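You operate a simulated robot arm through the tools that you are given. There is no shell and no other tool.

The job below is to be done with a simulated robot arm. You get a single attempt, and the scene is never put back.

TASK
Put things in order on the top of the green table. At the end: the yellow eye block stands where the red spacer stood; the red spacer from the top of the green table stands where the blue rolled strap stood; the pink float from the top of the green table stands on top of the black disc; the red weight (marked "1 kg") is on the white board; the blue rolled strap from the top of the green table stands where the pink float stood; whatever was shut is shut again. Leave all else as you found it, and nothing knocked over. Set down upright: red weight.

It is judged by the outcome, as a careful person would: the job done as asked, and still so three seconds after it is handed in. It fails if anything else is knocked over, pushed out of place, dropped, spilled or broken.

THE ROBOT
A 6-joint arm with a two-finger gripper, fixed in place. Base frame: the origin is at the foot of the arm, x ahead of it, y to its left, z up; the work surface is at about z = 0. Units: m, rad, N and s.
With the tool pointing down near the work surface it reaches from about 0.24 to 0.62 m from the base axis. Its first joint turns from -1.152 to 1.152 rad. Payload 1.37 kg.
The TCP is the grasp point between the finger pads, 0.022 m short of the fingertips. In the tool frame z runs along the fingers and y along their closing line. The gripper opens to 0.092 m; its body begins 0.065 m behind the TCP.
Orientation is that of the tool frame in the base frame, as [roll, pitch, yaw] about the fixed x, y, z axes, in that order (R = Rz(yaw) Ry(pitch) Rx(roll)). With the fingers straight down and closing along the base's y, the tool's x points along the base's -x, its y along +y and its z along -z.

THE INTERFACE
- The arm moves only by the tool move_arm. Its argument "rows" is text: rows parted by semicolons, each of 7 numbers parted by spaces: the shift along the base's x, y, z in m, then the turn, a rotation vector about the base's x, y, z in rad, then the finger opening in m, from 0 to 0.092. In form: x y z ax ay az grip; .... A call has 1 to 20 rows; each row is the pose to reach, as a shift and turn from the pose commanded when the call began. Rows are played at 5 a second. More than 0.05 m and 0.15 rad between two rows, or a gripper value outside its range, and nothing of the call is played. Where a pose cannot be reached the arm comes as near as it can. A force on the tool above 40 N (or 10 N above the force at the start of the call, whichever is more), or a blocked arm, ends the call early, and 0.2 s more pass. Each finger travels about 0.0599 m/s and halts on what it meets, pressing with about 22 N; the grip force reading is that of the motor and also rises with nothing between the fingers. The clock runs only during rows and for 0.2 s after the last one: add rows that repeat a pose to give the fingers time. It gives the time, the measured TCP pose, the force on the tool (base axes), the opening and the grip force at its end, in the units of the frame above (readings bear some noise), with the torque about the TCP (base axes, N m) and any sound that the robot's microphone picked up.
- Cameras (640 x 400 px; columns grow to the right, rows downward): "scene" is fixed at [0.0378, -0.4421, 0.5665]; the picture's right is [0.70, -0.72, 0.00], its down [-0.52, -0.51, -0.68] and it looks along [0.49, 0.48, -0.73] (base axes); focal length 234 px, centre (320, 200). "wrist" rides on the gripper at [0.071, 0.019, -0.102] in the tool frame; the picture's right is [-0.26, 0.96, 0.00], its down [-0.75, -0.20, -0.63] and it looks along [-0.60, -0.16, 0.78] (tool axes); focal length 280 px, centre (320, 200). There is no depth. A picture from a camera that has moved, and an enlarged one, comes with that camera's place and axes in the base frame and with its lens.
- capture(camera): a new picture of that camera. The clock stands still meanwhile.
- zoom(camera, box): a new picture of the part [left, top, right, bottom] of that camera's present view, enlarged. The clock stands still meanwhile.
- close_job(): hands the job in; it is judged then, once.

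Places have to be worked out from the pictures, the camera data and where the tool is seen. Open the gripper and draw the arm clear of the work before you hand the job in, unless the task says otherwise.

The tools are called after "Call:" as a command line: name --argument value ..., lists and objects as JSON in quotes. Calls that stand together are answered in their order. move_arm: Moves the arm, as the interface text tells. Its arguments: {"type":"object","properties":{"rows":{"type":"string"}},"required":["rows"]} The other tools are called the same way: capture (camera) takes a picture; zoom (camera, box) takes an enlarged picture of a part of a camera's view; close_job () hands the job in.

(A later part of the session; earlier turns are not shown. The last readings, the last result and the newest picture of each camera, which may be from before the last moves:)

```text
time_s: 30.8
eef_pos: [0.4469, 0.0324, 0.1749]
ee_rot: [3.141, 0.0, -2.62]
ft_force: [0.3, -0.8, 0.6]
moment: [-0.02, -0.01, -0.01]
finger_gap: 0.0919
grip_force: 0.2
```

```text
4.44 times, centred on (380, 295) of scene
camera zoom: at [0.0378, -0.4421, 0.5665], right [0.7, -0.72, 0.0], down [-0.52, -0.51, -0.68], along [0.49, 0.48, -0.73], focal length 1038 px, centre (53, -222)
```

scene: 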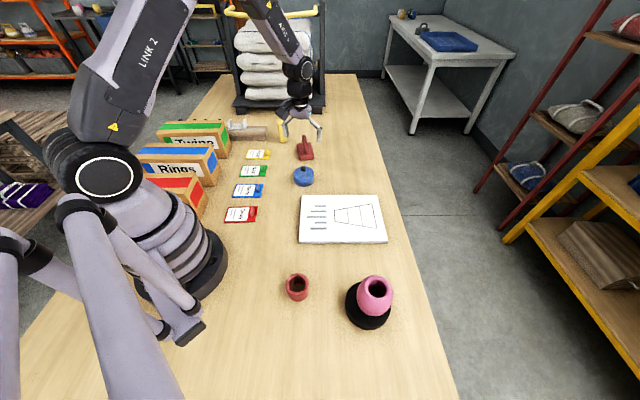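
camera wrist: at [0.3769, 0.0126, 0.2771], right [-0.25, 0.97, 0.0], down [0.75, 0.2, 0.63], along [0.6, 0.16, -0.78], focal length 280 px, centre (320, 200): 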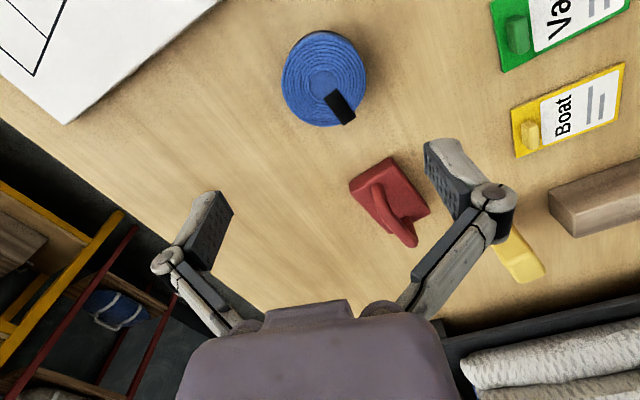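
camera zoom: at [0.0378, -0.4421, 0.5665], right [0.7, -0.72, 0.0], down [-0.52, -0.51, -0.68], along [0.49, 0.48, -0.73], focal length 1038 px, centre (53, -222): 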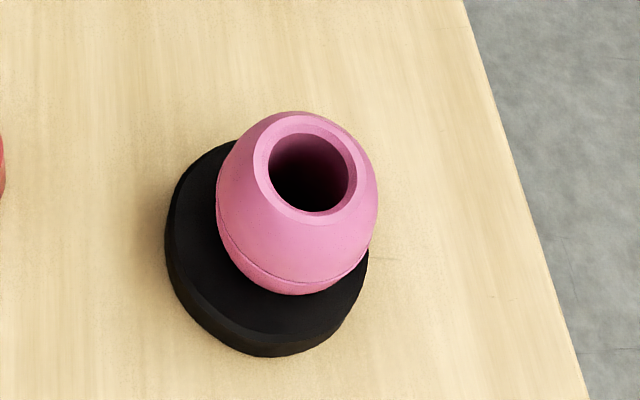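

Strap centre ≈ (0.444, 0.034). I descend around it to z ≈ 0.027.

Call:
move_arm --rows "-0.001 0 -0.03 0 0 0 0.092; -0.001 0 -0.06 0 0 0 0.092; -0.001 0 -0.09 0 0 0 0.092; -0.001 0 -0.115 0 0 0 0.092; -0.001 0 -0.135 0 0 0 0.092; -0.001 0 -0.146 0 0 0 0.092; -0.001 0 -0.146 0 0 0 0.092"

Call:
capture --camera "wrist"

```text
time_s: 32.4
eef_pos: [0.4435, 0.0372, 0.0269]
ee_rot: [-3.14, 0.001, -2.621]
ft_force: [-0.7, -0.9, -0.1]
moment: [0.0, 0.0, 0.0]
finger_gap: 0.092
grip_force: 0.1
```

```text
taken
camera wrist: at [0.3725, 0.0167, 0.1287], right [-0.25, 0.97, 0.0], down [0.76, 0.2, 0.63], along [0.61, 0.16, -0.78], focal length 280 px, centre (320, 200)
```

wrist: 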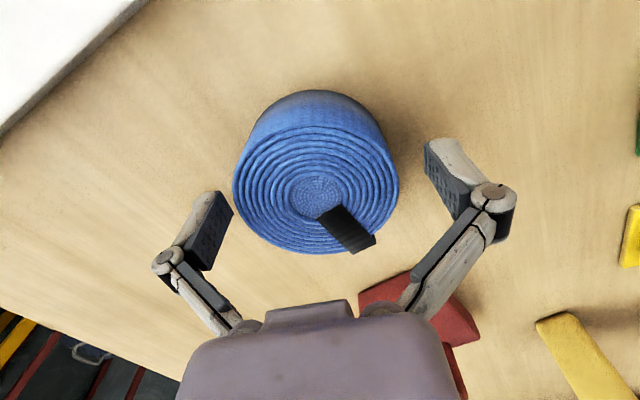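

The strap sits about 2 mm off to the left of the pads' centre; I shift slightly and close.

Call:
move_arm --rows "0.001 -0.002 0 0 0 0 0.092; 0.001 -0.002 0 0 0 0 0.085; 0.001 -0.002 0 0 0 0 0.078; 0.001 -0.002 0 0 0 0 0.07; 0.001 -0.002 0 0 0 0 0.06; 0.001 -0.002 0 0 0 0 0.055; 0.001 -0.002 0 0 0 0 0.055"

Call:
capture --camera "wrist"

```text
time_s: 34.0
eef_pos: [0.4453, 0.0338, 0.0287]
ee_rot: [-3.141, 0.001, -2.621]
ft_force: [-3.1, 2.5, 6.3]
moment: [0.04, 0.07, -0.05]
finger_gap: 0.0744
grip_force: 22.0
```

```text
taken
camera wrist: at [0.3738, 0.0139, 0.1294], right [-0.25, 0.97, 0.0], down [0.76, 0.2, 0.63], along [0.61, 0.16, -0.78], focal length 280 px, centre (320, 200)
```

wrist: 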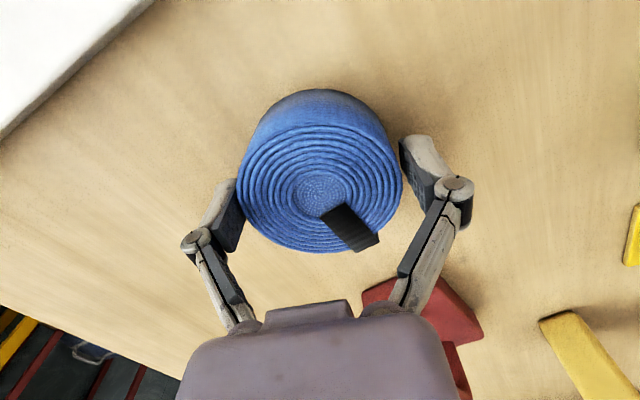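

Gripped at 0.074 m. I lift it and check.

Call:
move_arm --rows "0 0 0.01 0 0 0 0.055; 0 0 0.03 0 0 0 0.055; 0 0 0.06 0 0 0 0.055; 0 0 0.09 0 0 0 0.055; 0 0 0.12 0 0 0 0.055; 0 0 0.12 0 0 0 0.055"

Call:
capture --camera "wrist"

```text
time_s: 35.4
eef_pos: [0.4424, 0.0289, 0.1493]
ee_rot: [-3.141, -0.001, -2.621]
ft_force: [-0.8, -0.2, -3.3]
moment: [-0.02, -0.01, -0.02]
finger_gap: 0.0751
grip_force: 21.6
```

```text
taken
camera wrist: at [0.3717, 0.0103, 0.2499], right [-0.25, 0.97, 0.0], down [0.76, 0.2, 0.63], along [0.6, 0.16, -0.78], focal length 280 px, centre (320, 200)
```

wrist: 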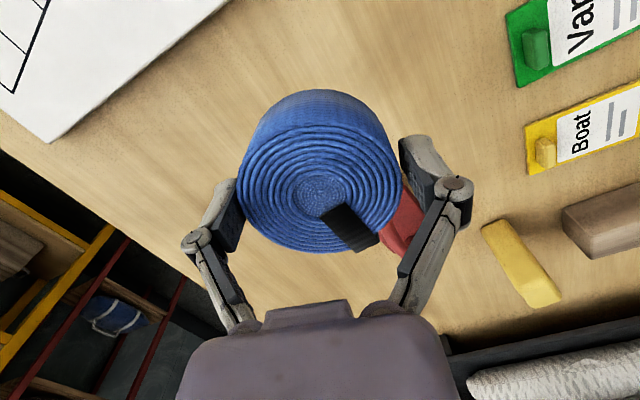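

Held level. I carry the strap over to the float's former place (0.611, −0.077).

Call:
move_arm --rows "0.028 -0.018 0 0 0 0 0.055; 0.056 -0.036 0 0 0 0 0.055; 0.084 -0.054 0 0 0 0 0.055; 0.112 -0.072 0 0 0 0 0.055; 0.14 -0.09 0 0 0 0 0.055; 0.168 -0.108 0 0 0 0 0.055; 0.168 -0.108 0 0 0 0 0.055"

Call:
move_arm --rows "0 0 -0.03 0 0 0 0.055; 0 0 -0.06 0 0 0 0.055; 0 0 -0.085 0 0 0 0.055; 0 0 -0.105 0 0 0 0.055; 0 0 -0.113 0 0 0 0.055; 0 0 -0.116 0 0 0 0.055; 0 0 -0.116 0 0 0 0.055"

Call:
capture --camera "wrist"

Call:
zoom --camera "scene" --box '[300, 90, 420, 190]'

```text
time_s: 37.0
eef_pos: [0.6109, -0.0785, 0.1484]
ee_rot: [3.141, -0.002, -2.622]
ft_force: [-0.5, 1.3, -2.5]
moment: [0.04, 0.0, 0.03]
finger_gap: 0.0745
grip_force: 22.1
```

```text
time_s: 38.6
eef_pos: [0.6118, -0.0773, 0.0297]
ee_rot: [3.141, 0.001, -2.621]
ft_force: [-0.3, 0.1, -1.7]
moment: [-0.02, -0.02, 0.03]
finger_gap: 0.0745
grip_force: 22.2
```

```text
taken
camera wrist: at [0.5416, -0.0961, 0.1313], right [-0.25, 0.97, 0.0], down [0.76, 0.2, 0.63], along [0.61, 0.16, -0.78], focal length 280 px, centre (320, 200)
```

wrist: 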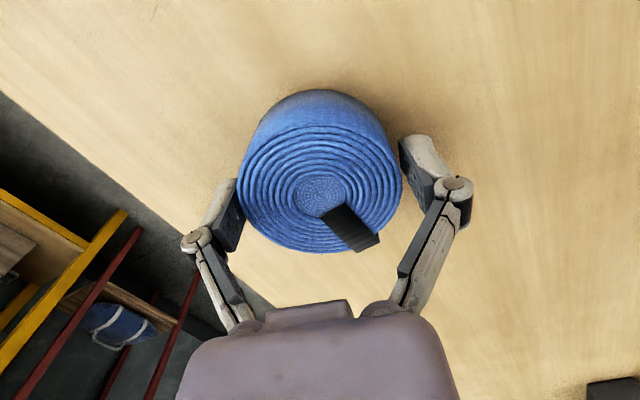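

```text
4.00 times, centred on (360, 140) of scene
camera zoom: at [0.0378, -0.4421, 0.5665], right [0.7, -0.72, 0.0], down [-0.52, -0.51, -0.68], along [0.49, 0.48, -0.73], focal length 934 px, centre (160, 440)
```

zoom: 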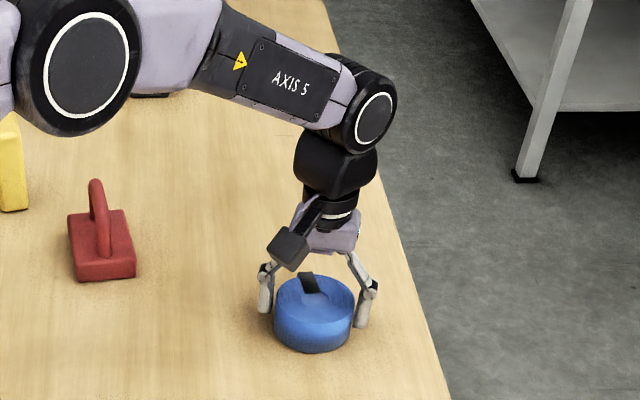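

Position matches the float's old footprint. I lower the last few millimetres and check force.

Call:
move_arm --rows "0 0 -0.0015 0 0 0 0.055; 0 0 -0.003 0 0 0 0.055; 0 0 -0.004 0 0 0 0.055; 0 0 -0.004 0 0 0 0.055"

```text
time_s: 39.6
eef_pos: [0.6123, -0.0758, 0.0289]
ee_rot: [3.14, 0.0, -2.621]
ft_force: [-4.8, 1.2, 8.2]
moment: [0.05, 0.17, -0.03]
finger_gap: 0.0743
grip_force: 21.7
```

Contact reached (≈8 N plus the object's weight). I ease by 0.5 mm and open slowly.

Call:
move_arm --rows "0 0 0.0005 0 0 0 0.055; 0 0 0.0005 0 0 0 0.07; 0 0 0.0005 0 0 0 0.078; 0 0 0.0005 0 0 0 0.085; 0 0 0.0005 0 0 0 0.092; 0 0 0.0005 0 0 0 0.092"

Call:
capture --camera "wrist"

```text
time_s: 41.0
eef_pos: [0.6129, -0.0758, 0.0283]
ee_rot: [-3.141, 0.002, -2.621]
ft_force: [0.4, -0.6, 0.2]
moment: [0.03, 0.0, 0.02]
finger_gap: 0.0921
grip_force: 0.0
```

```text
taken
camera wrist: at [0.5415, -0.0951, 0.1297], right [-0.25, 0.97, 0.0], down [0.76, 0.2, 0.63], along [0.61, 0.16, -0.78], focal length 280 px, centre (320, 200)
```

wrist: 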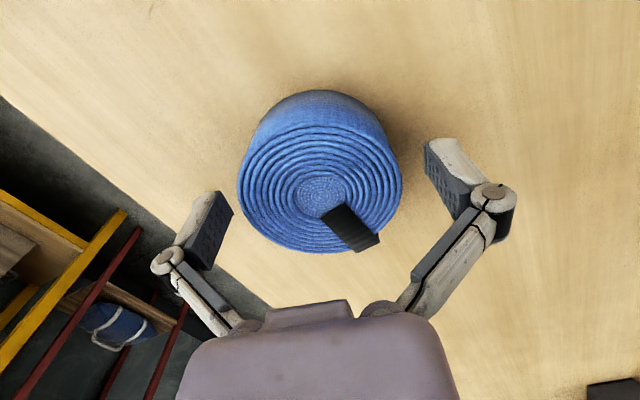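

Strap released in place. I rise and move over to the spacer at (0.164, −0.248).

Call:
move_arm --rows "0 0 0.02 0 0 0 0.092; 0 0 0.05 0 0 0 0.092; 0 0 0.09 0 0 0 0.092; 0 0 0.13 0 0 0 0.092; 0 0 0.16 0 0 0 0.092"

Call:
move_arm --rows "-0.0374 -0.0143 0 0 0 -0.1267 0.092; -0.0748 -0.0287 0 0 0 -0.2533 0.092; -0.1123 -0.043 0 0 0 -0.38 0.092; -0.1497 -0.0573 0 0 0 -0.5067 0.092; -0.1871 -0.0717 0 0 0 -0.6333 0.092; -0.2245 -0.086 0 0 0 -0.76 0.092; -0.2619 -0.1003 0 0 0 -0.8867 0.092; -0.2993 -0.1147 0 0 0 -1.0133 0.092; -0.3368 -0.129 0 0 0 -1.14 0.092; -0.3742 -0.1433 0 0 0 -1.2667 0.092; -0.4116 -0.1577 0 0 0 -1.3933 0.092; -0.449 -0.172 0 0 0 -1.52 0.092; -0.449 -0.172 0 0 0 -1.52 0.092"

Call:
capture --camera "wrist"

Call:
capture --camera "scene"

```text
time_s: 42.2
eef_pos: [0.6142, -0.0781, 0.1873]
ee_rot: [3.141, 0.0, -2.623]
ft_force: [-0.6, 0.1, 0.5]
moment: [-0.03, 0.01, 0.01]
finger_gap: 0.0919
grip_force: 0.1
```

```text
time_s: 45.0
eef_pos: [0.1641, -0.2499, 0.1873]
ee_rot: [-3.141, 0.0, 2.141]
ft_force: [0.3, 0.3, 0.4]
moment: [0.01, 0.0, 0.01]
finger_gap: 0.0921
grip_force: 0.1
```

```text
taken
camera wrist: at [0.1418, -0.1807, 0.2883], right [0.95, 0.3, 0.0], down [0.23, -0.74, 0.63], along [0.19, -0.6, -0.78], focal length 280 px, centre (320, 200)
```

wrist: 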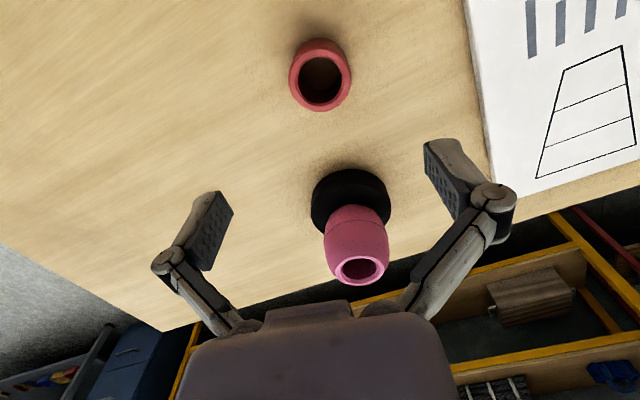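

```text
taken
```

scene: 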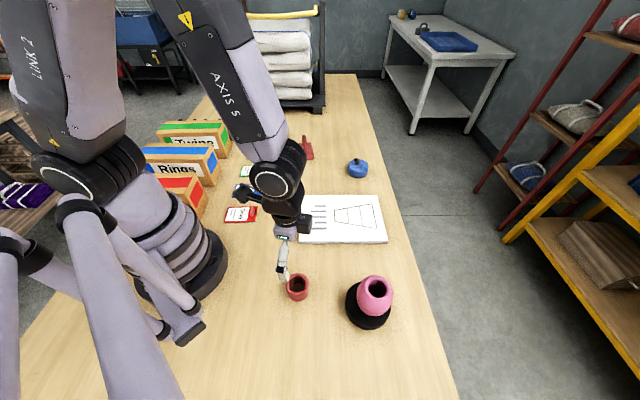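

The spacer is at ≈ (0.163, −0.247), right below. I descend onto it.

Call:
move_arm --rows "0 0 -0.035 0 0 0 0.092; 0 0 -0.07 0 0 0 0.092; 0 0 -0.1 0 0 0 0.092; 0 0 -0.125 0 0 0 0.092; 0 0 -0.145 0 0 0 0.092; 0 0 -0.1595 0 0 0 0.092; 0 0 -0.1595 0 0 0 0.092"

Call:
capture --camera "wrist"

```text
time_s: 46.6
eef_pos: [0.1657, -0.2498, 0.028]
ee_rot: [3.14, 0.001, 2.142]
ft_force: [-0.2, 0.7, -0.4]
moment: [-0.04, 0.0, -0.01]
finger_gap: 0.0921
grip_force: 0.0
```

```text
taken
camera wrist: at [0.1434, -0.1808, 0.1311], right [0.95, 0.3, 0.0], down [0.23, -0.74, 0.63], along [0.19, -0.6, -0.78], focal length 280 px, centre (320, 200)
```

wrist: 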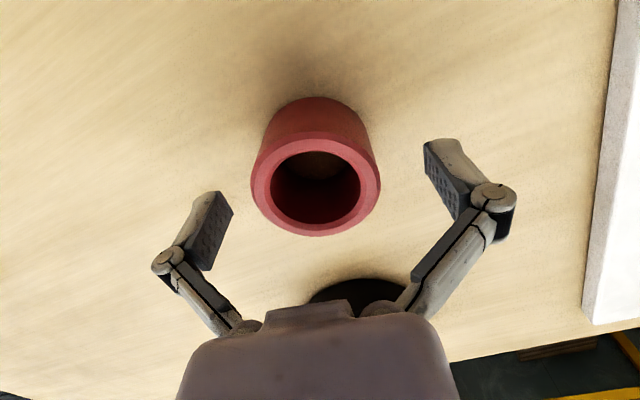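

Nearly centred; I shift ~1.5 mm and close.

Call:
move_arm --rows "-0.0014 -0.0005 0 0 0 0 0.092; -0.0014 -0.0005 0 0 0 0 0.08; -0.0014 -0.0005 0 0 0 0 0.07; -0.0014 -0.0005 0 0 0 0 0.06; -0.0014 -0.0005 0 0 0 0 0.05; -0.0014 -0.0005 0 0 0 0 0.04; -0.0014 -0.0005 0 0 0 0 0.035; -0.0014 -0.0005 0 0 0 0 0.035"

Call:
capture --camera "wrist"

```text
time_s: 48.4
eef_pos: [0.164, -0.2512, 0.0301]
ee_rot: [3.141, -0.002, 2.141]
ft_force: [1.3, 1.5, 8.1]
moment: [0.05, -0.01, -0.05]
finger_gap: 0.0528
grip_force: 22.0
```

```text
taken
camera wrist: at [0.1415, -0.181, 0.1314], right [0.95, 0.3, 0.0], down [0.23, -0.74, 0.63], along [0.19, -0.6, -0.78], focal length 280 px, centre (320, 200)
```

wrist: 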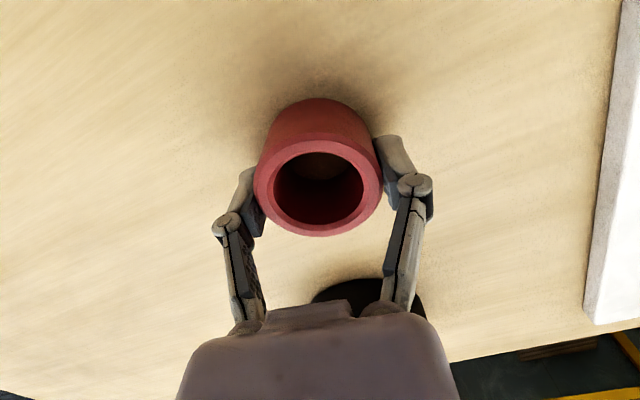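

Gripped at 0.053 m. I lift and check.

Call:
move_arm --rows "0 0 0.01 0 0 0 0.035; 0 0 0.03 0 0 0 0.035; 0 0 0.06 0 0 0 0.035; 0 0 0.09 0 0 0 0.035; 0 0 0.12 0 0 0 0.035; 0 0 0.12 0 0 0 0.035"

Call:
capture --camera "wrist"

```text
time_s: 49.8
eef_pos: [0.1631, -0.2482, 0.1479]
ee_rot: [3.141, 0.0, 2.141]
ft_force: [0.7, 0.6, -0.4]
moment: [0.01, 0.01, 0.0]
finger_gap: 0.0527
grip_force: 21.9
```

```text
taken
camera wrist: at [0.1402, -0.1778, 0.2502], right [0.95, 0.3, 0.0], down [0.24, -0.74, 0.63], along [0.19, -0.6, -0.78], focal length 280 px, centre (320, 200)
```

wrist: 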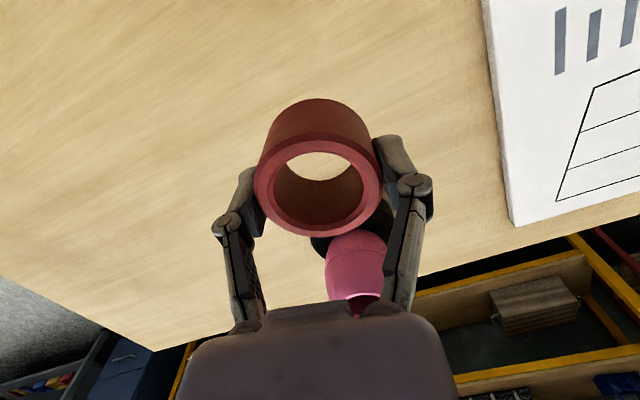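

Held level. I carry the spacer to the strap's former place (0.444, 0.034).

Call:
move_arm --rows "0.0281 0.0281 0 0 0 0.08 0.035; 0.0562 0.0562 0 0 0 0.16 0.035; 0.0843 0.0843 0 0 0 0.24 0.035; 0.1124 0.1124 0 0 0 0.32 0.035; 0.1405 0.1405 0 0 0 0.4 0.035; 0.1686 0.1686 0 0 0 0.48 0.035; 0.1967 0.1967 0 0 0 0.56 0.035; 0.2248 0.2248 0 0 0 0.64 0.035; 0.2529 0.2529 0 0 0 0.72 0.035; 0.281 0.281 0 0 0 0.8 0.035; 0.281 0.281 0 0 0 0.8 0.035"

Call:
move_arm --rows "0 0 -0.03 0 0 0 0.035; 0 0 -0.06 0 0 0 0.035; 0 0 -0.085 0 0 0 0.035; 0 0 -0.105 0 0 0 0.035; 0 0 -0.113 0 0 0 0.035; 0 0 -0.116 0 0 0 0.035; 0 0 -0.116 0 0 0 0.035"

Call:
zoom --camera "scene" --box '[220, 90, 420, 215]'

Call:
capture --camera "wrist"

```text
time_s: 52.2
eef_pos: [0.4425, 0.0328, 0.1537]
ee_rot: [-3.142, 0.0, 2.942]
ft_force: [-0.2, -0.1, -0.4]
moment: [0.04, 0.02, -0.02]
finger_gap: 0.053
grip_force: 21.7
```

```text
time_s: 53.8
eef_pos: [0.4415, 0.0321, 0.0312]
ee_rot: [-3.14, 0.001, 2.941]
ft_force: [-0.1, 0.0, 0.3]
moment: [-0.02, 0.03, 0.01]
finger_gap: 0.0529
grip_force: 21.9
```

```text
3.20 times, centred on (320, 152) of scene
camera zoom: at [0.0378, -0.4421, 0.5665], right [0.7, -0.72, 0.0], down [-0.52, -0.51, -0.68], along [0.49, 0.48, -0.73], focal length 748 px, centre (320, 352)
```

zoom: 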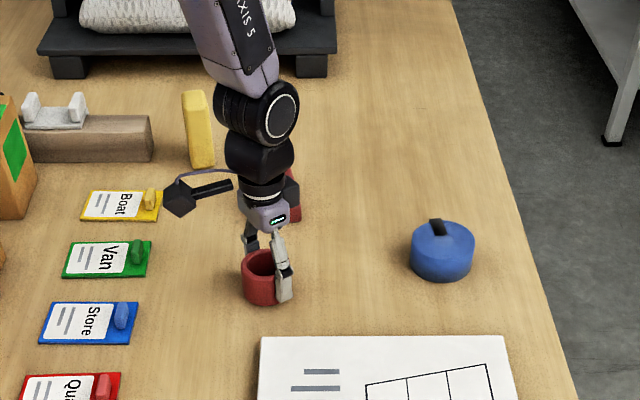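

```text
taken
camera wrist: at [0.3767, 0.064, 0.1333], right [0.45, 0.89, 0.0], down [0.7, -0.35, 0.63], along [0.56, -0.28, -0.78], focal length 280 px, centre (320, 200)
```

wrist: 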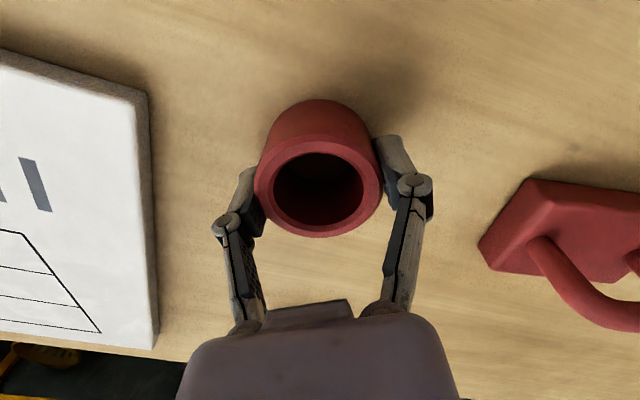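

I zoom in to check the spacer's position against the strap's old footprint before final lowering.

Call:
zoom --camera "scene" --box '[270, 145, 350, 195]'

Call:
zoom --camera "wrist" --box '[240, 80, 400, 260]'

```text
8.00 times, centred on (310, 170) of scene
camera zoom: at [0.0378, -0.4421, 0.5665], right [0.7, -0.72, 0.0], down [-0.52, -0.51, -0.68], along [0.49, 0.48, -0.73], focal length 1869 px, centre (400, 440)
```

zoom: 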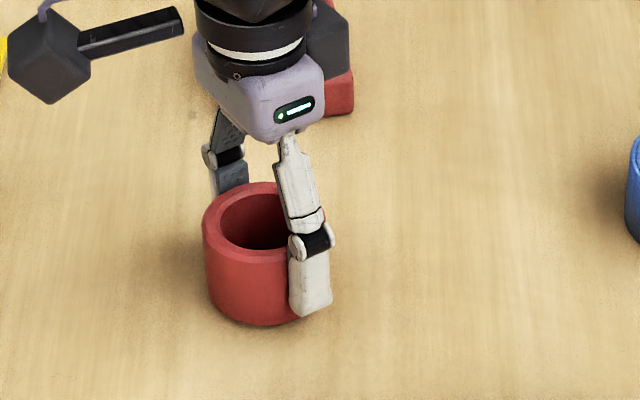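

```text
2.22 times, centred on (320, 170) of wrist
camera zoom: at [0.3767, 0.064, 0.1333], right [0.45, 0.89, 0.0], down [0.7, -0.35, 0.63], along [0.56, -0.28, -0.78], focal length 623 px, centre (320, 267)
```

zoom: 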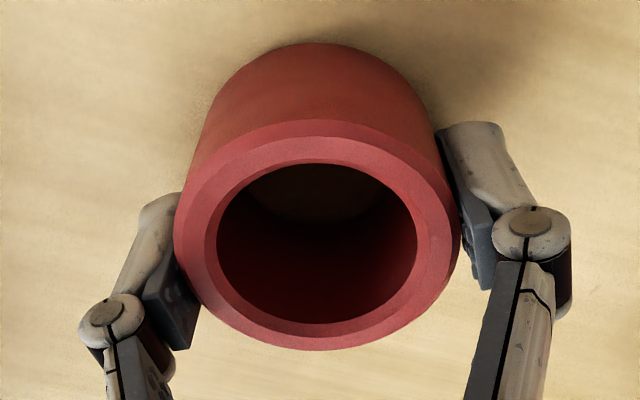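

The spacer appears ~5 mm short in x of the strap's old centre; I correct (+5 mm, +1 mm) and lower to contact.

Call:
move_arm --rows "0.0025 0.0005 0 0 0 0 0.035; 0.005 0.001 0 0 0 0 0.035; 0.005 0.001 -0.002 0 0 0 0.035; 0.005 0.001 -0.003 0 0 0 0.035; 0.005 0.001 -0.004 0 0 0 0.035; 0.005 0.001 -0.004 0 0 0 0.035"

```text
time_s: 55.2
eef_pos: [0.4484, 0.0341, 0.0287]
ee_rot: [-3.141, 0.0, 2.942]
ft_force: [-2.2, 4.7, 13.7]
moment: [0.17, 0.04, -0.02]
finger_gap: 0.0526
grip_force: 22.2
```

Contact at ~13.7 N. I ease up 1 mm and open.

Call:
move_arm --rows "0 0 0.001 0 0 0 0.035; 0 0 0.001 0 0 0 0.045; 0 0 0.001 0 0 0 0.055; 0 0 0.001 0 0 0 0.065; 0 0 0.001 0 0 0 0.08; 0 0 0.001 0 0 0 0.092; 0 0 0.001 0 0 0 0.092"

Call:
capture --camera "wrist"

```text
time_s: 56.8
eef_pos: [0.4484, 0.0339, 0.0292]
ee_rot: [3.14, 0.0, 2.941]
ft_force: [-0.5, 1.0, 0.0]
moment: [0.0, 0.01, 0.03]
finger_gap: 0.0918
grip_force: 0.1
```

```text
taken
camera wrist: at [0.3826, 0.0653, 0.1306], right [0.45, 0.89, 0.0], down [0.7, -0.35, 0.63], along [0.56, -0.28, -0.78], focal length 280 px, centre (320, 200)
```

wrist: 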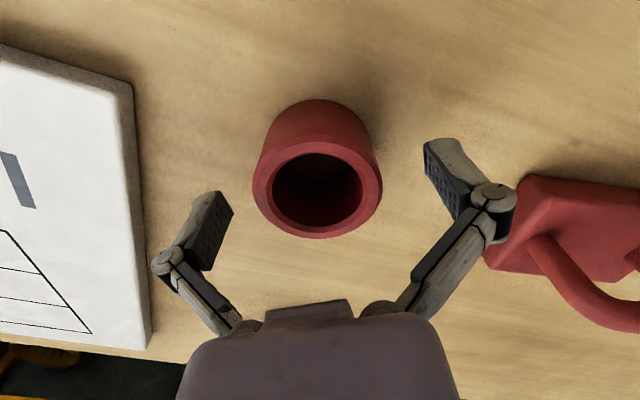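

The spacer is released in place. I rise and move above the yellow eye block with yaw ≈ +1.0 and a narrower opening, keeping clear of the neighbouring beam.

Call:
move_arm --rows "0 0 0.02 0 0 0 0.092; 0 0 0.05 0 0 0 0.092; 0 0 0.09 0 0 0 0.08; 0 0 0.13 0 0 0 0.07; 0 0 0.171 0 0 0 0.06"

Call:
move_arm --rows "0.0109 0.0257 0 0 0 0.12 0.06; 0.0218 0.0514 0 0 0 0.24 0.06; 0.0327 0.0771 0 0 0 0.36 0.06; 0.0436 0.1028 0 0 0 0.48 0.06; 0.0545 0.1285 0 0 0 0.6 0.06; 0.0654 0.1542 0 0 0 0.72 0.06; 0.0763 0.1799 0 0 0 0.84 0.06; 0.0872 0.2056 0 0 0 0.96 0.06; 0.0981 0.2313 0 0 0 1.08 0.06; 0.109 0.257 0 0 0 1.2 0.06; 0.109 0.257 0 0 0 1.2 0.06"

Call:
capture --camera "wrist"

Call:
zoom --camera "scene" --box '[220, 90, 420, 215]'

```text
time_s: 58.0
eef_pos: [0.4464, 0.0332, 0.2023]
ee_rot: [-3.141, 0.0, 2.941]
ft_force: [-0.5, -0.5, -0.8]
moment: [-0.01, 0.0, -0.03]
finger_gap: 0.0598
grip_force: 0.1
```

```text
time_s: 60.4
eef_pos: [0.5553, 0.2898, 0.1973]
ee_rot: [-3.14, 0.0, -2.141]
ft_force: [0.1, -0.4, 0.4]
moment: [0.02, 0.01, 0.01]
finger_gap: 0.06
grip_force: 0.0
```

```text
taken
camera wrist: at [0.5016, 0.2397, 0.2988], right [-0.67, 0.74, 0.0], down [0.58, 0.52, 0.62], along [0.46, 0.42, -0.78], focal length 280 px, centre (320, 200)
```

wrist: 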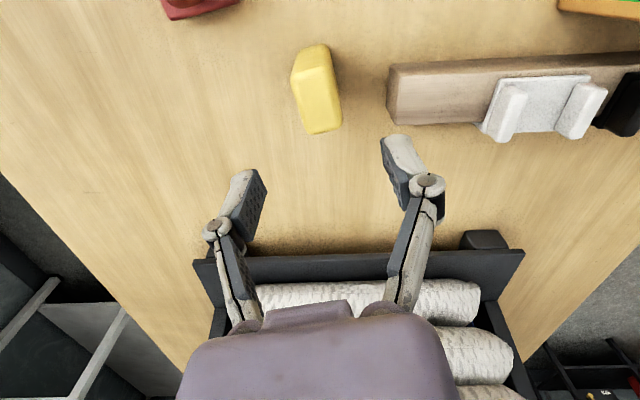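

```text
3.20 times, centred on (320, 152) of scene
camera zoom: at [0.0378, -0.4421, 0.5665], right [0.7, -0.72, 0.0], down [-0.52, -0.51, -0.68], along [0.49, 0.48, -0.73], focal length 748 px, centre (320, 352)
```

zoom: 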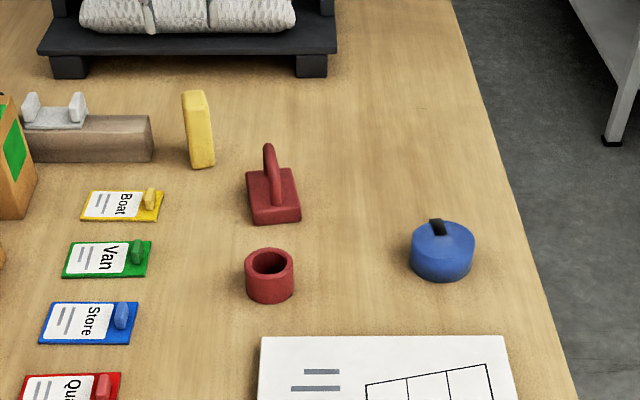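

Spacer and strap look right in the scene view. I zoom in on the eye block from here.

Call:
zoom --camera "wrist" --box '[240, 20, 440, 145]'

```text
3.20 times, centred on (340, 82) of wrist
camera zoom: at [0.5016, 0.2397, 0.2988], right [-0.67, 0.74, 0.0], down [0.58, 0.52, 0.62], along [0.46, 0.42, -0.78], focal length 897 px, centre (256, 576)
```

zoom: 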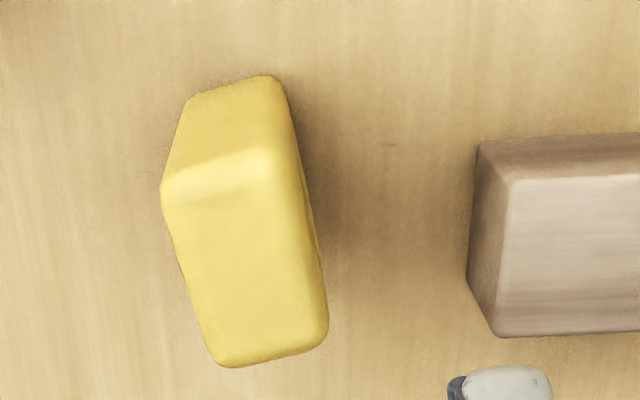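

Block top centre ≈ (0.559, 0.289), long axis ≈ 59°, height ≈ 0.09; beam end is ~2 cm clear of the finger. I step down to just above it to check reach.

Call:
move_arm --rows "0.001 -0.001 -0.03 0 0 0.03 0.06; 0.001 -0.001 -0.055 0 0 0.03 0.06; 0.001 -0.001 -0.07 0 0 0.03 0.06; 0.001 -0.001 -0.07 0 0 0.03 0.06"

Call:
capture --camera "wrist"

```text
time_s: 61.4
eef_pos: [0.5579, 0.2908, 0.1294]
ee_rot: [3.141, -0.001, -2.113]
ft_force: [-0.1, 0.8, -0.1]
moment: [0.01, 0.01, -0.03]
finger_gap: 0.0601
grip_force: 0.0
```

```text
taken
camera wrist: at [0.5048, 0.2392, 0.2315], right [-0.69, 0.72, 0.0], down [0.56, 0.54, 0.63], along [0.45, 0.43, -0.78], focal length 280 px, centre (320, 200)
```

wrist: 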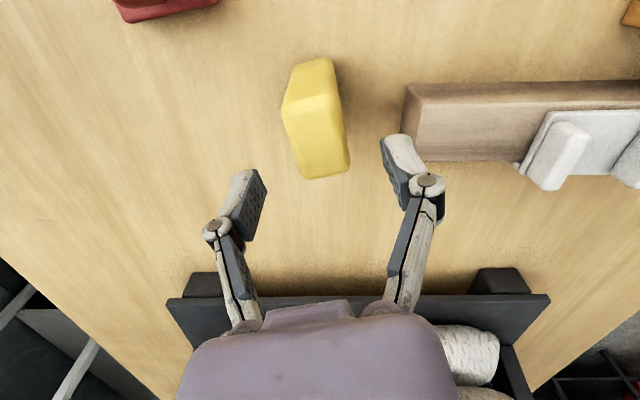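

The block is well between the fingers. I descend to z ≈ 0.04, checking force.

Call:
move_arm --rows "-0.001 -0.001 -0.025 0 0 0 0.06; -0.001 -0.001 -0.05 0 0 0 0.06; -0.001 -0.001 -0.07 0 0 0 0.06; -0.001 -0.001 -0.09 0 0 0 0.06; -0.001 -0.001 -0.09 0 0 0 0.06"

Call:
capture --camera "wrist"

Call:
zoom --camera "scene" --box '[220, 70, 340, 160]'

```text
time_s: 62.6
eef_pos: [0.5562, 0.287, 0.0389]
ee_rot: [-3.141, 0.001, -2.112]
ft_force: [-0.9, -0.6, -0.6]
moment: [-0.02, -0.02, -0.01]
finger_gap: 0.0598
grip_force: 0.0
```

```text
taken
camera wrist: at [0.504, 0.2356, 0.1408], right [-0.69, 0.72, 0.0], down [0.56, 0.54, 0.63], along [0.45, 0.43, -0.78], focal length 280 px, centre (320, 200)
```

wrist: 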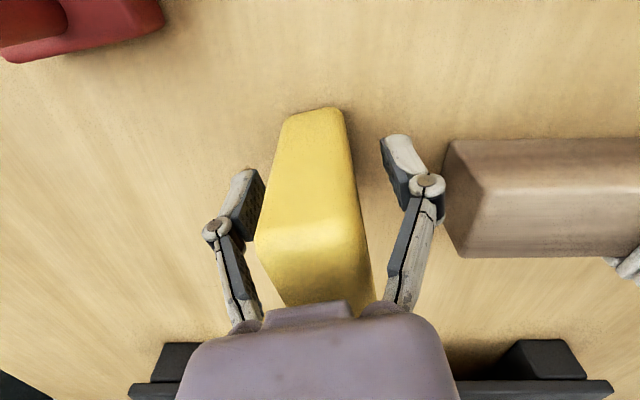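

```text
4.44 times, centred on (280, 115) of scene
camera zoom: at [0.0378, -0.4421, 0.5665], right [0.7, -0.72, 0.0], down [-0.52, -0.51, -0.68], along [0.49, 0.48, -0.73], focal length 1038 px, centre (498, 578)
```

zoom: 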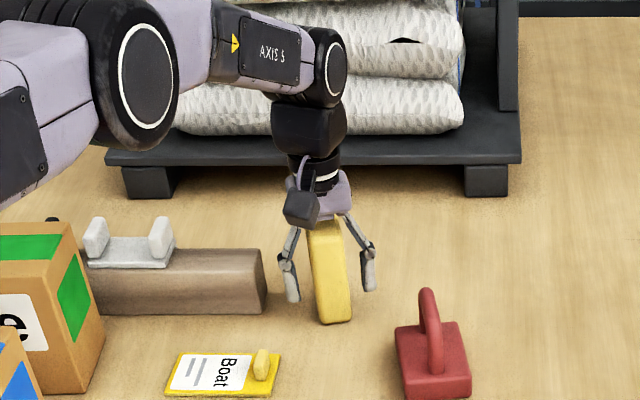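

The block sits ~3 mm toward the left finger; I shift and close gently.

Call:
move_arm --rows "0.0012 -0.0013 0 0 0 0 0.06; 0.0024 -0.0025 0 0 0 0 0.06; 0.0024 -0.0025 0 0 0 0 0.05; 0.0024 -0.0025 0 0 0 0 0.04; 0.0024 -0.0025 0 0 0 0 0.03; 0.0024 -0.0025 0 0 0 0 0.02; 0.0024 -0.0025 0 0 0 0 0.015; 0.0024 -0.0025 0 0 0 0 0.015"

Call:
capture --camera "wrist"

```text
time_s: 64.4
eef_pos: [0.5583, 0.2846, 0.0386]
ee_rot: [-3.141, 0.0, -2.112]
ft_force: [-0.9, 0.5, 0.6]
moment: [0.02, 0.06, 0.02]
finger_gap: 0.0317
grip_force: 22.3
```

```text
taken
camera wrist: at [0.506, 0.233, 0.1417], right [-0.69, 0.72, 0.0], down [0.56, 0.54, 0.63], along [0.45, 0.43, -0.78], focal length 280 px, centre (320, 200)
```

wrist: 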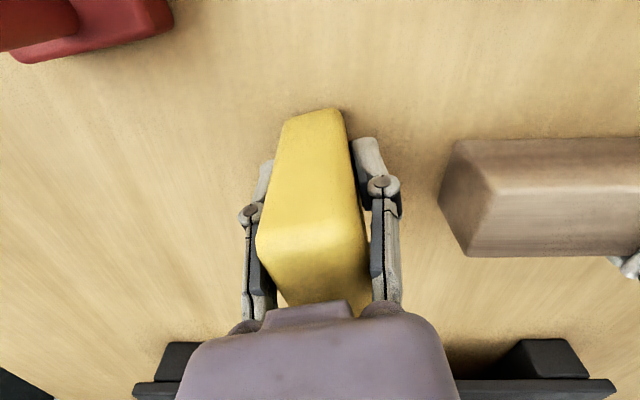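

Gripped at 0.032 m. I lift straight up.

Call:
move_arm --rows "0 0 0.01 0 0 0 0.015; 0 0 0.03 0 0 0 0.015; 0 0 0.06 0 0 0 0.015; 0 0 0.09 0 0 0 0.015; 0 0 0.12 0 0 0 0.015; 0 0 0.15 0 0 0 0.015; 0 0 0.15 0 0 0 0.015"

Call:
capture --camera "wrist"

Call:
capture --camera "scene"

```text
time_s: 66.0
eef_pos: [0.5626, 0.2866, 0.1915]
ee_rot: [-3.14, 0.0, -2.111]
ft_force: [0.3, 0.6, -0.7]
moment: [-0.05, 0.04, 0.02]
finger_gap: 0.0317
grip_force: 22.1
```

```text
taken
camera wrist: at [0.5093, 0.2341, 0.2933], right [-0.69, 0.72, 0.0], down [0.56, 0.54, 0.62], along [0.45, 0.43, -0.78], focal length 280 px, centre (320, 200)
```

wrist: 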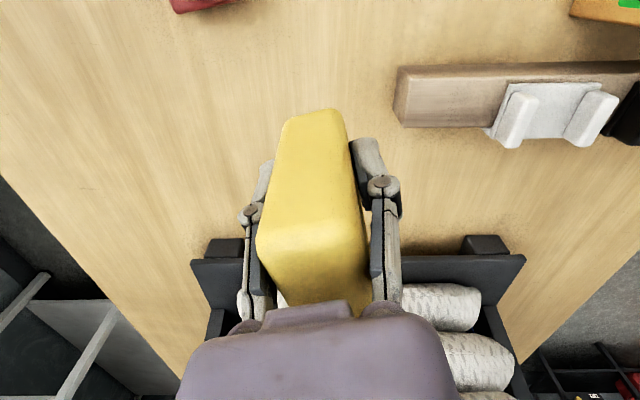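

```text
taken
```

scene: 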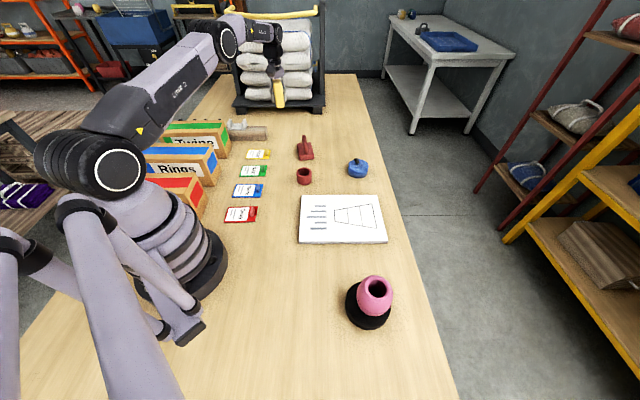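

Held upright. I carry the eye block by an arc over to the spacer's former place (0.1635, −0.247).

Call:
move_arm --rows "-0.0175 -0.0358 0 0 0 -0.0625 0.015; -0.035 -0.0715 0 0 0 -0.125 0.015; -0.0525 -0.1073 0 0 0 -0.1875 0.015; -0.07 -0.143 0 0 0 -0.25 0.015; -0.0875 -0.1788 0 0 0 -0.3125 0.015; -0.105 -0.2145 0 0 0 -0.375 0.015; -0.1225 -0.2503 0 0 0 -0.4375 0.015; -0.14 -0.286 0 0 0 -0.5 0.015; -0.1685 -0.3134 0 0 0 -0.6 0.015; -0.197 -0.3409 0 0 0 -0.7 0.015; -0.2255 -0.3683 0 0 0 -0.8 0.015; -0.254 -0.3958 0 0 0 -0.9 0.015; -0.2825 -0.4232 0 0 0 -1.0 0.015; -0.311 -0.4507 0 0 0 -1.1 0.015; -0.3395 -0.4781 0 0 0 -1.2 0.015; -0.368 -0.5056 0 0 0 -1.3 0.015; -0.3965 -0.533 0 0 0 -1.4 0.015; -0.3965 -0.533 0 0 0 -1.4 0.015; -0.3965 -0.533 0 0 0 -1.4 0.015"

Call:
capture --camera "wrist"

Call:
zoom --camera "scene" --box '[220, 190, 420, 340]'

```text
time_s: 70.0
eef_pos: [0.1633, -0.2477, 0.1874]
ee_rot: [-3.141, -0.001, 2.772]
ft_force: [0.4, -0.6, -1.2]
moment: [-0.02, 0.02, 0.02]
finger_gap: 0.0318
grip_force: 22.0
```

```text
taken
camera wrist: at [0.1047, -0.2058, 0.2877], right [0.59, 0.8, 0.0], down [0.63, -0.46, 0.63], along [0.5, -0.37, -0.78], focal length 280 px, centre (320, 200)
```

wrist: 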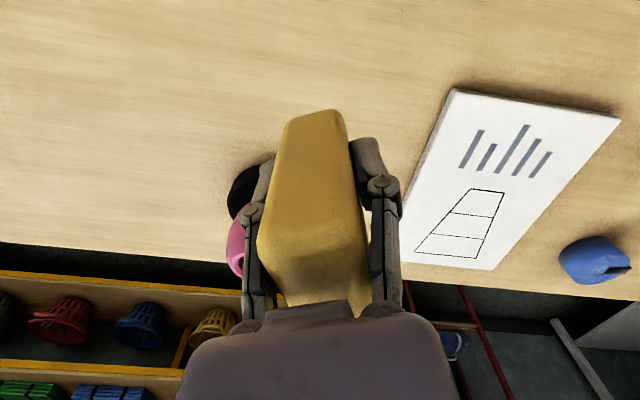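

```text
2.67 times, centred on (320, 265) of scene
camera zoom: at [0.0378, -0.4421, 0.5665], right [0.7, -0.72, 0.0], down [-0.52, -0.51, -0.68], along [0.49, 0.48, -0.73], focal length 623 px, centre (320, 27)
```

zoom: 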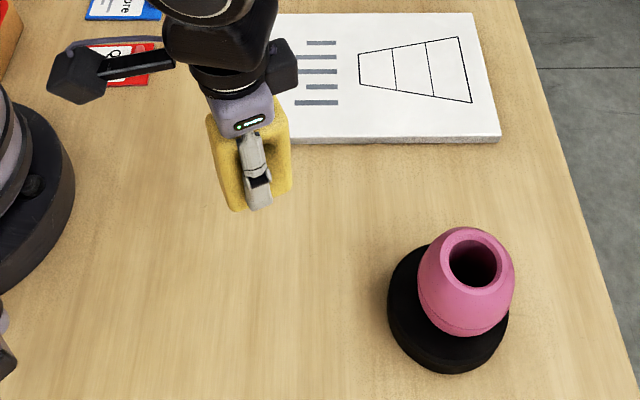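

Above the target spot. I lower the block to just above the table.

Call:
move_arm --rows "0 0 -0.035 0 0 0 0.015; 0 0 -0.07 0 0 0 0.015; 0 0 -0.1 0 0 0 0.015; 0 0 -0.125 0 0 0 0.015; 0 0 -0.14 0 0 0 0.015; 0 0 -0.146 0 0 0 0.015; 0 0 -0.146 0 0 0 0.015"

Call:
zoom --camera "scene" --box '[240, 240, 440, 365]'

Call:
capture --camera "wrist"

```text
time_s: 71.6
eef_pos: [0.1623, -0.2469, 0.0433]
ee_rot: [-3.14, 0.0, 2.773]
ft_force: [0.9, -0.2, -1.4]
moment: [0.0, 0.04, 0.02]
finger_gap: 0.0318
grip_force: 21.9
```

```text
3.20 times, centred on (340, 302) of scene
camera zoom: at [0.0378, -0.4421, 0.5665], right [0.7, -0.72, 0.0], down [-0.52, -0.51, -0.68], along [0.49, 0.48, -0.73], focal length 748 px, centre (256, -128)
```

zoom: 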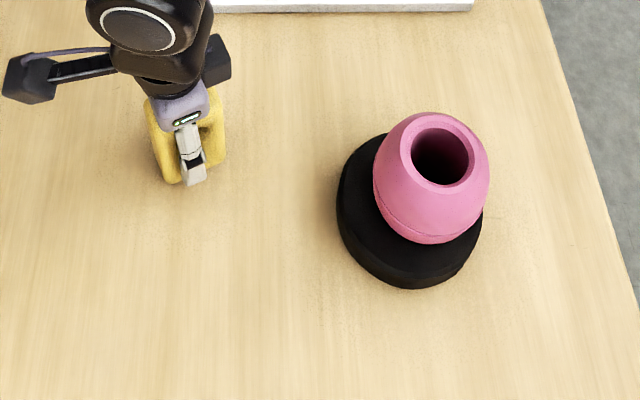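

```text
taken
camera wrist: at [0.1035, -0.2035, 0.1446], right [0.59, 0.8, 0.0], down [0.63, -0.46, 0.63], along [0.5, -0.37, -0.78], focal length 280 px, centre (320, 200)
```

wrist: 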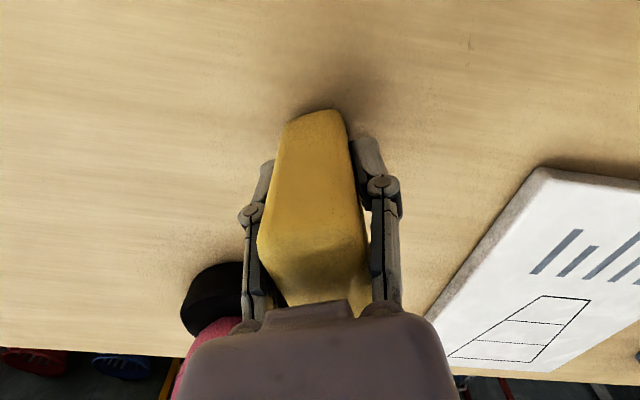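

The block's base is over the spacer's old footprint. I lower the last few millimetres to contact.

Call:
move_arm --rows "0 0 -0.0015 0 0 0 0.015; 0 0 -0.003 0 0 0 0.015; 0 0 -0.0045 0 0 0 0.015; 0 0 -0.0045 0 0 0 0.015"

```text
time_s: 72.6
eef_pos: [0.1624, -0.2463, 0.0399]
ee_rot: [-3.141, 0.001, 2.773]
ft_force: [-6.1, 0.9, 37.4]
moment: [0.05, -0.01, -0.03]
finger_gap: 0.0319
grip_force: 21.8
```

Firm contact (37 N); I ease up 1 mm and read the force before releasing.

Call:
move_arm --rows "0 0 0.0008 0 0 0 0.015; 0 0 0.0012 0 0 0 0.015; 0 0 0.0012 0 0 0 0.015"

```text
time_s: 73.4
eef_pos: [0.1637, -0.2476, 0.0404]
ee_rot: [-3.141, 0.0, 2.772]
ft_force: [-2.9, 2.3, 8.8]
moment: [-0.07, -0.1, 0.01]
finger_gap: 0.0316
grip_force: 21.9
```

Light contact now. I open the fingers gradually.

Call:
move_arm --rows "0 0 0.0003 0 0 0 0.025; 0 0 0.0003 0 0 0 0.034; 0 0 0.0003 0 0 0 0.045; 0 0 0.0003 0 0 0 0.055; 0 0 0.0003 0 0 0 0.065; 0 0 0.0003 0 0 0 0.07; 0 0 0.0003 0 0 0 0.07"

Call:
capture --camera "wrist"

Call:
zoom --camera "scene" --box '[240, 240, 440, 365]'

```text
time_s: 75.0
eef_pos: [0.1632, -0.2469, 0.0391]
ee_rot: [-3.142, -0.001, 2.77]
ft_force: [-1.1, -0.8, 0.2]
moment: [0.02, 0.0, 0.0]
finger_gap: 0.07
grip_force: 0.2
```

```text
taken
camera wrist: at [0.1044, -0.2042, 0.1418], right [0.59, 0.8, 0.0], down [0.63, -0.46, 0.63], along [0.5, -0.37, -0.78], focal length 280 px, centre (320, 200)
```

wrist: 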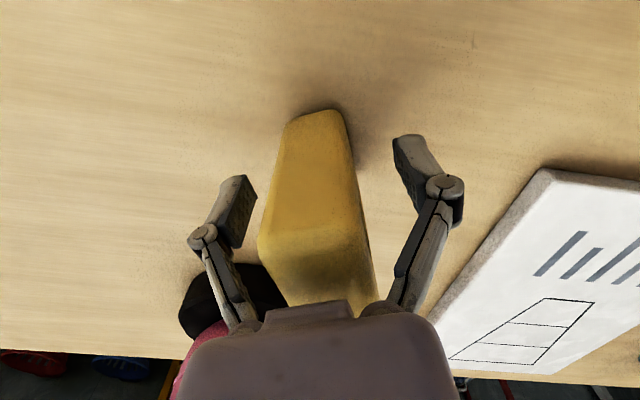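

```text
3.20 times, centred on (340, 302) of scene
camera zoom: at [0.0378, -0.4421, 0.5665], right [0.7, -0.72, 0.0], down [-0.52, -0.51, -0.68], along [0.49, 0.48, -0.73], focal length 748 px, centre (256, -128)
```

zoom: 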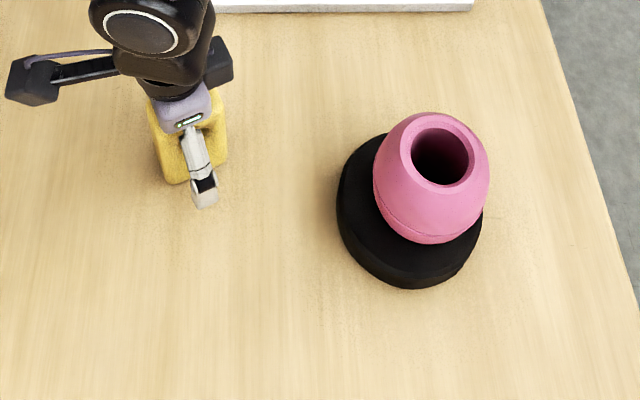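

The eye block stands upright. I rise straight up, then move above the weight's handle with yaw ≈ 0.98.

Call:
move_arm --rows "0 0 0.02 0 0 0 0.07; 0 0 0.05 0 0 0 0.07; 0 0 0.09 0 0 0 0.07; 0 0 0.13 0 0 0 0.07; 0 0 0.159 0 0 0 0.07"

Call:
move_arm --rows "0.0285 0.0274 0 0 0 0.09 0.07; 0.057 0.0549 0 0 0 0.18 0.07; 0.0855 0.0823 0 0 0 0.27 0.07; 0.114 0.1098 0 0 0 0.36 0.07; 0.1425 0.1372 0 0 0 0.45 0.07; 0.171 0.1647 0 0 0 0.54 0.07; 0.1995 0.1921 0 0 0 0.63 0.07; 0.228 0.2196 0 0 0 0.72 0.07; 0.2565 0.247 0 0 0 0.81 0.07; 0.2803 0.2713 0 0 0 0.9 0.07; 0.3042 0.2957 0 0 0 0.99 0.07; 0.328 0.32 0 0 0 1.08 0.07; 0.3518 0.3443 0 0 0 1.17 0.07; 0.3757 0.3687 0 0 0 1.26 0.07; 0.3995 0.393 0 0 0 1.35 0.07; 0.3995 0.393 0 0 0 1.35 0.07"

Call:
capture --camera "wrist"

Call:
capture --camera "scene"

```text
time_s: 76.2
eef_pos: [0.1607, -0.2466, 0.2013]
ee_rot: [-3.141, 0.0, 2.772]
ft_force: [0.5, -0.3, -0.9]
moment: [-0.03, -0.01, -0.02]
finger_gap: 0.0699
grip_force: 0.0
```

```text
time_s: 79.6
eef_pos: [0.5617, 0.146, 0.2013]
ee_rot: [-3.141, -0.001, -2.158]
ft_force: [0.0, 0.0, -1.3]
moment: [0.0, -0.01, 0.03]
finger_gap: 0.0698
grip_force: 0.1
```

```text
taken
camera wrist: at [0.5068, 0.0965, 0.3025], right [-0.66, 0.75, 0.0], down [0.59, 0.51, 0.63], along [0.47, 0.41, -0.78], focal length 280 px, centre (320, 200)
```

wrist: 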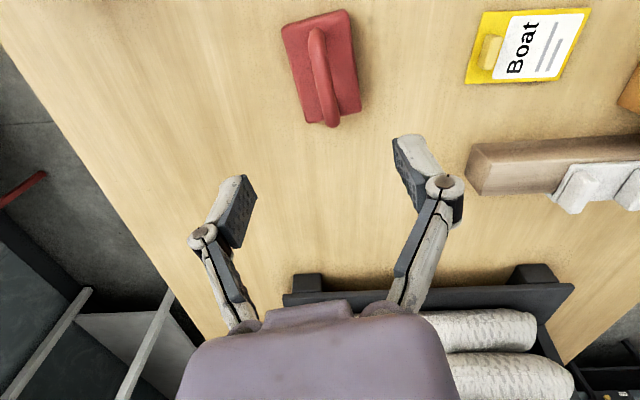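

```text
taken
```

scene: 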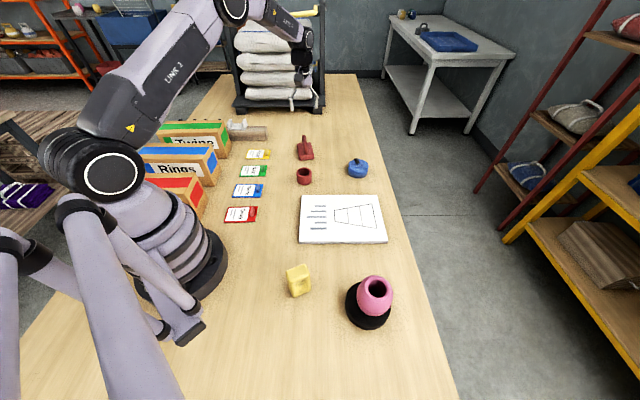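

The eye block stands well. I zoom in on the weight to align with the handle bar.

Call:
zoom --camera "wrist" --box '[240, 0, 400, 140]'

```text
2.86 times, centred on (320, 70) of wrist
camera zoom: at [0.5068, 0.0965, 0.3025], right [-0.66, 0.75, 0.0], down [0.59, 0.51, 0.63], along [0.47, 0.41, -0.78], focal length 801 px, centre (320, 571)
```

zoom: 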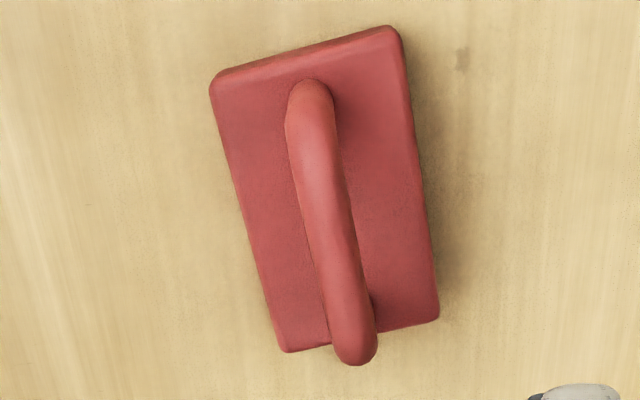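

Weight: base centre ≈ (0.558, 0.148), handle centre ≈ (0.557, 0.146), bar at ~54°, bar height ≈ 0.062. I fine-align and step down to just above the handle.

Call:
move_arm --rows "-0.002 0.0005 -0.03 0 0 -0.03 0.07; -0.0045 0.001 -0.06 0 0 -0.03 0.07; -0.0045 0.001 -0.085 0 0 -0.03 0.07; -0.0045 0.001 -0.085 0 0 -0.03 0.07"

Call:
capture --camera "wrist"

Call:
zoom --camera "scene" --box '[260, 90, 360, 180]'

```text
time_s: 80.6
eef_pos: [0.5595, 0.1447, 0.1138]
ee_rot: [3.141, -0.001, -2.19]
ft_force: [-0.4, -0.2, -0.7]
moment: [0.02, 0.03, 0.01]
finger_gap: 0.0697
grip_force: 0.1
```

```text
taken
camera wrist: at [0.5023, 0.098, 0.2159], right [-0.63, 0.77, 0.0], down [0.6, 0.49, 0.63], along [0.48, 0.4, -0.78], focal length 280 px, centre (320, 200)
```

wrist: 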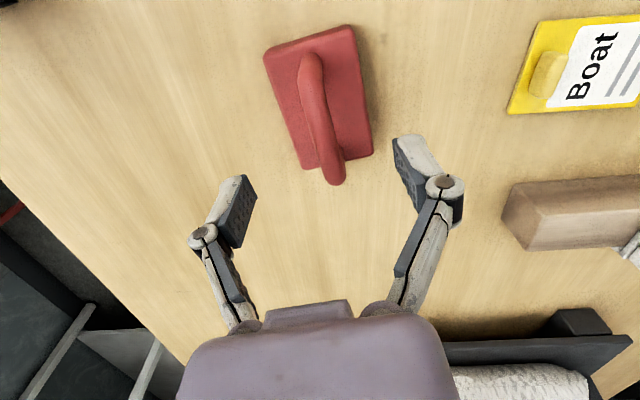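

```text
4.44 times, centred on (310, 135) of scene
camera zoom: at [0.0378, -0.4421, 0.5665], right [0.7, -0.72, 0.0], down [-0.52, -0.51, -0.68], along [0.49, 0.48, -0.73], focal length 1038 px, centre (364, 489)
```

zoom: 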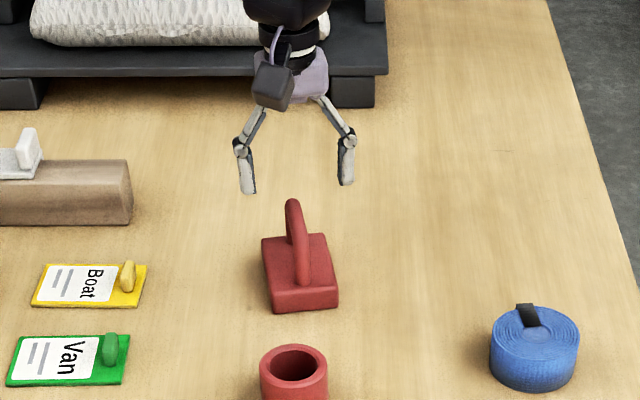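

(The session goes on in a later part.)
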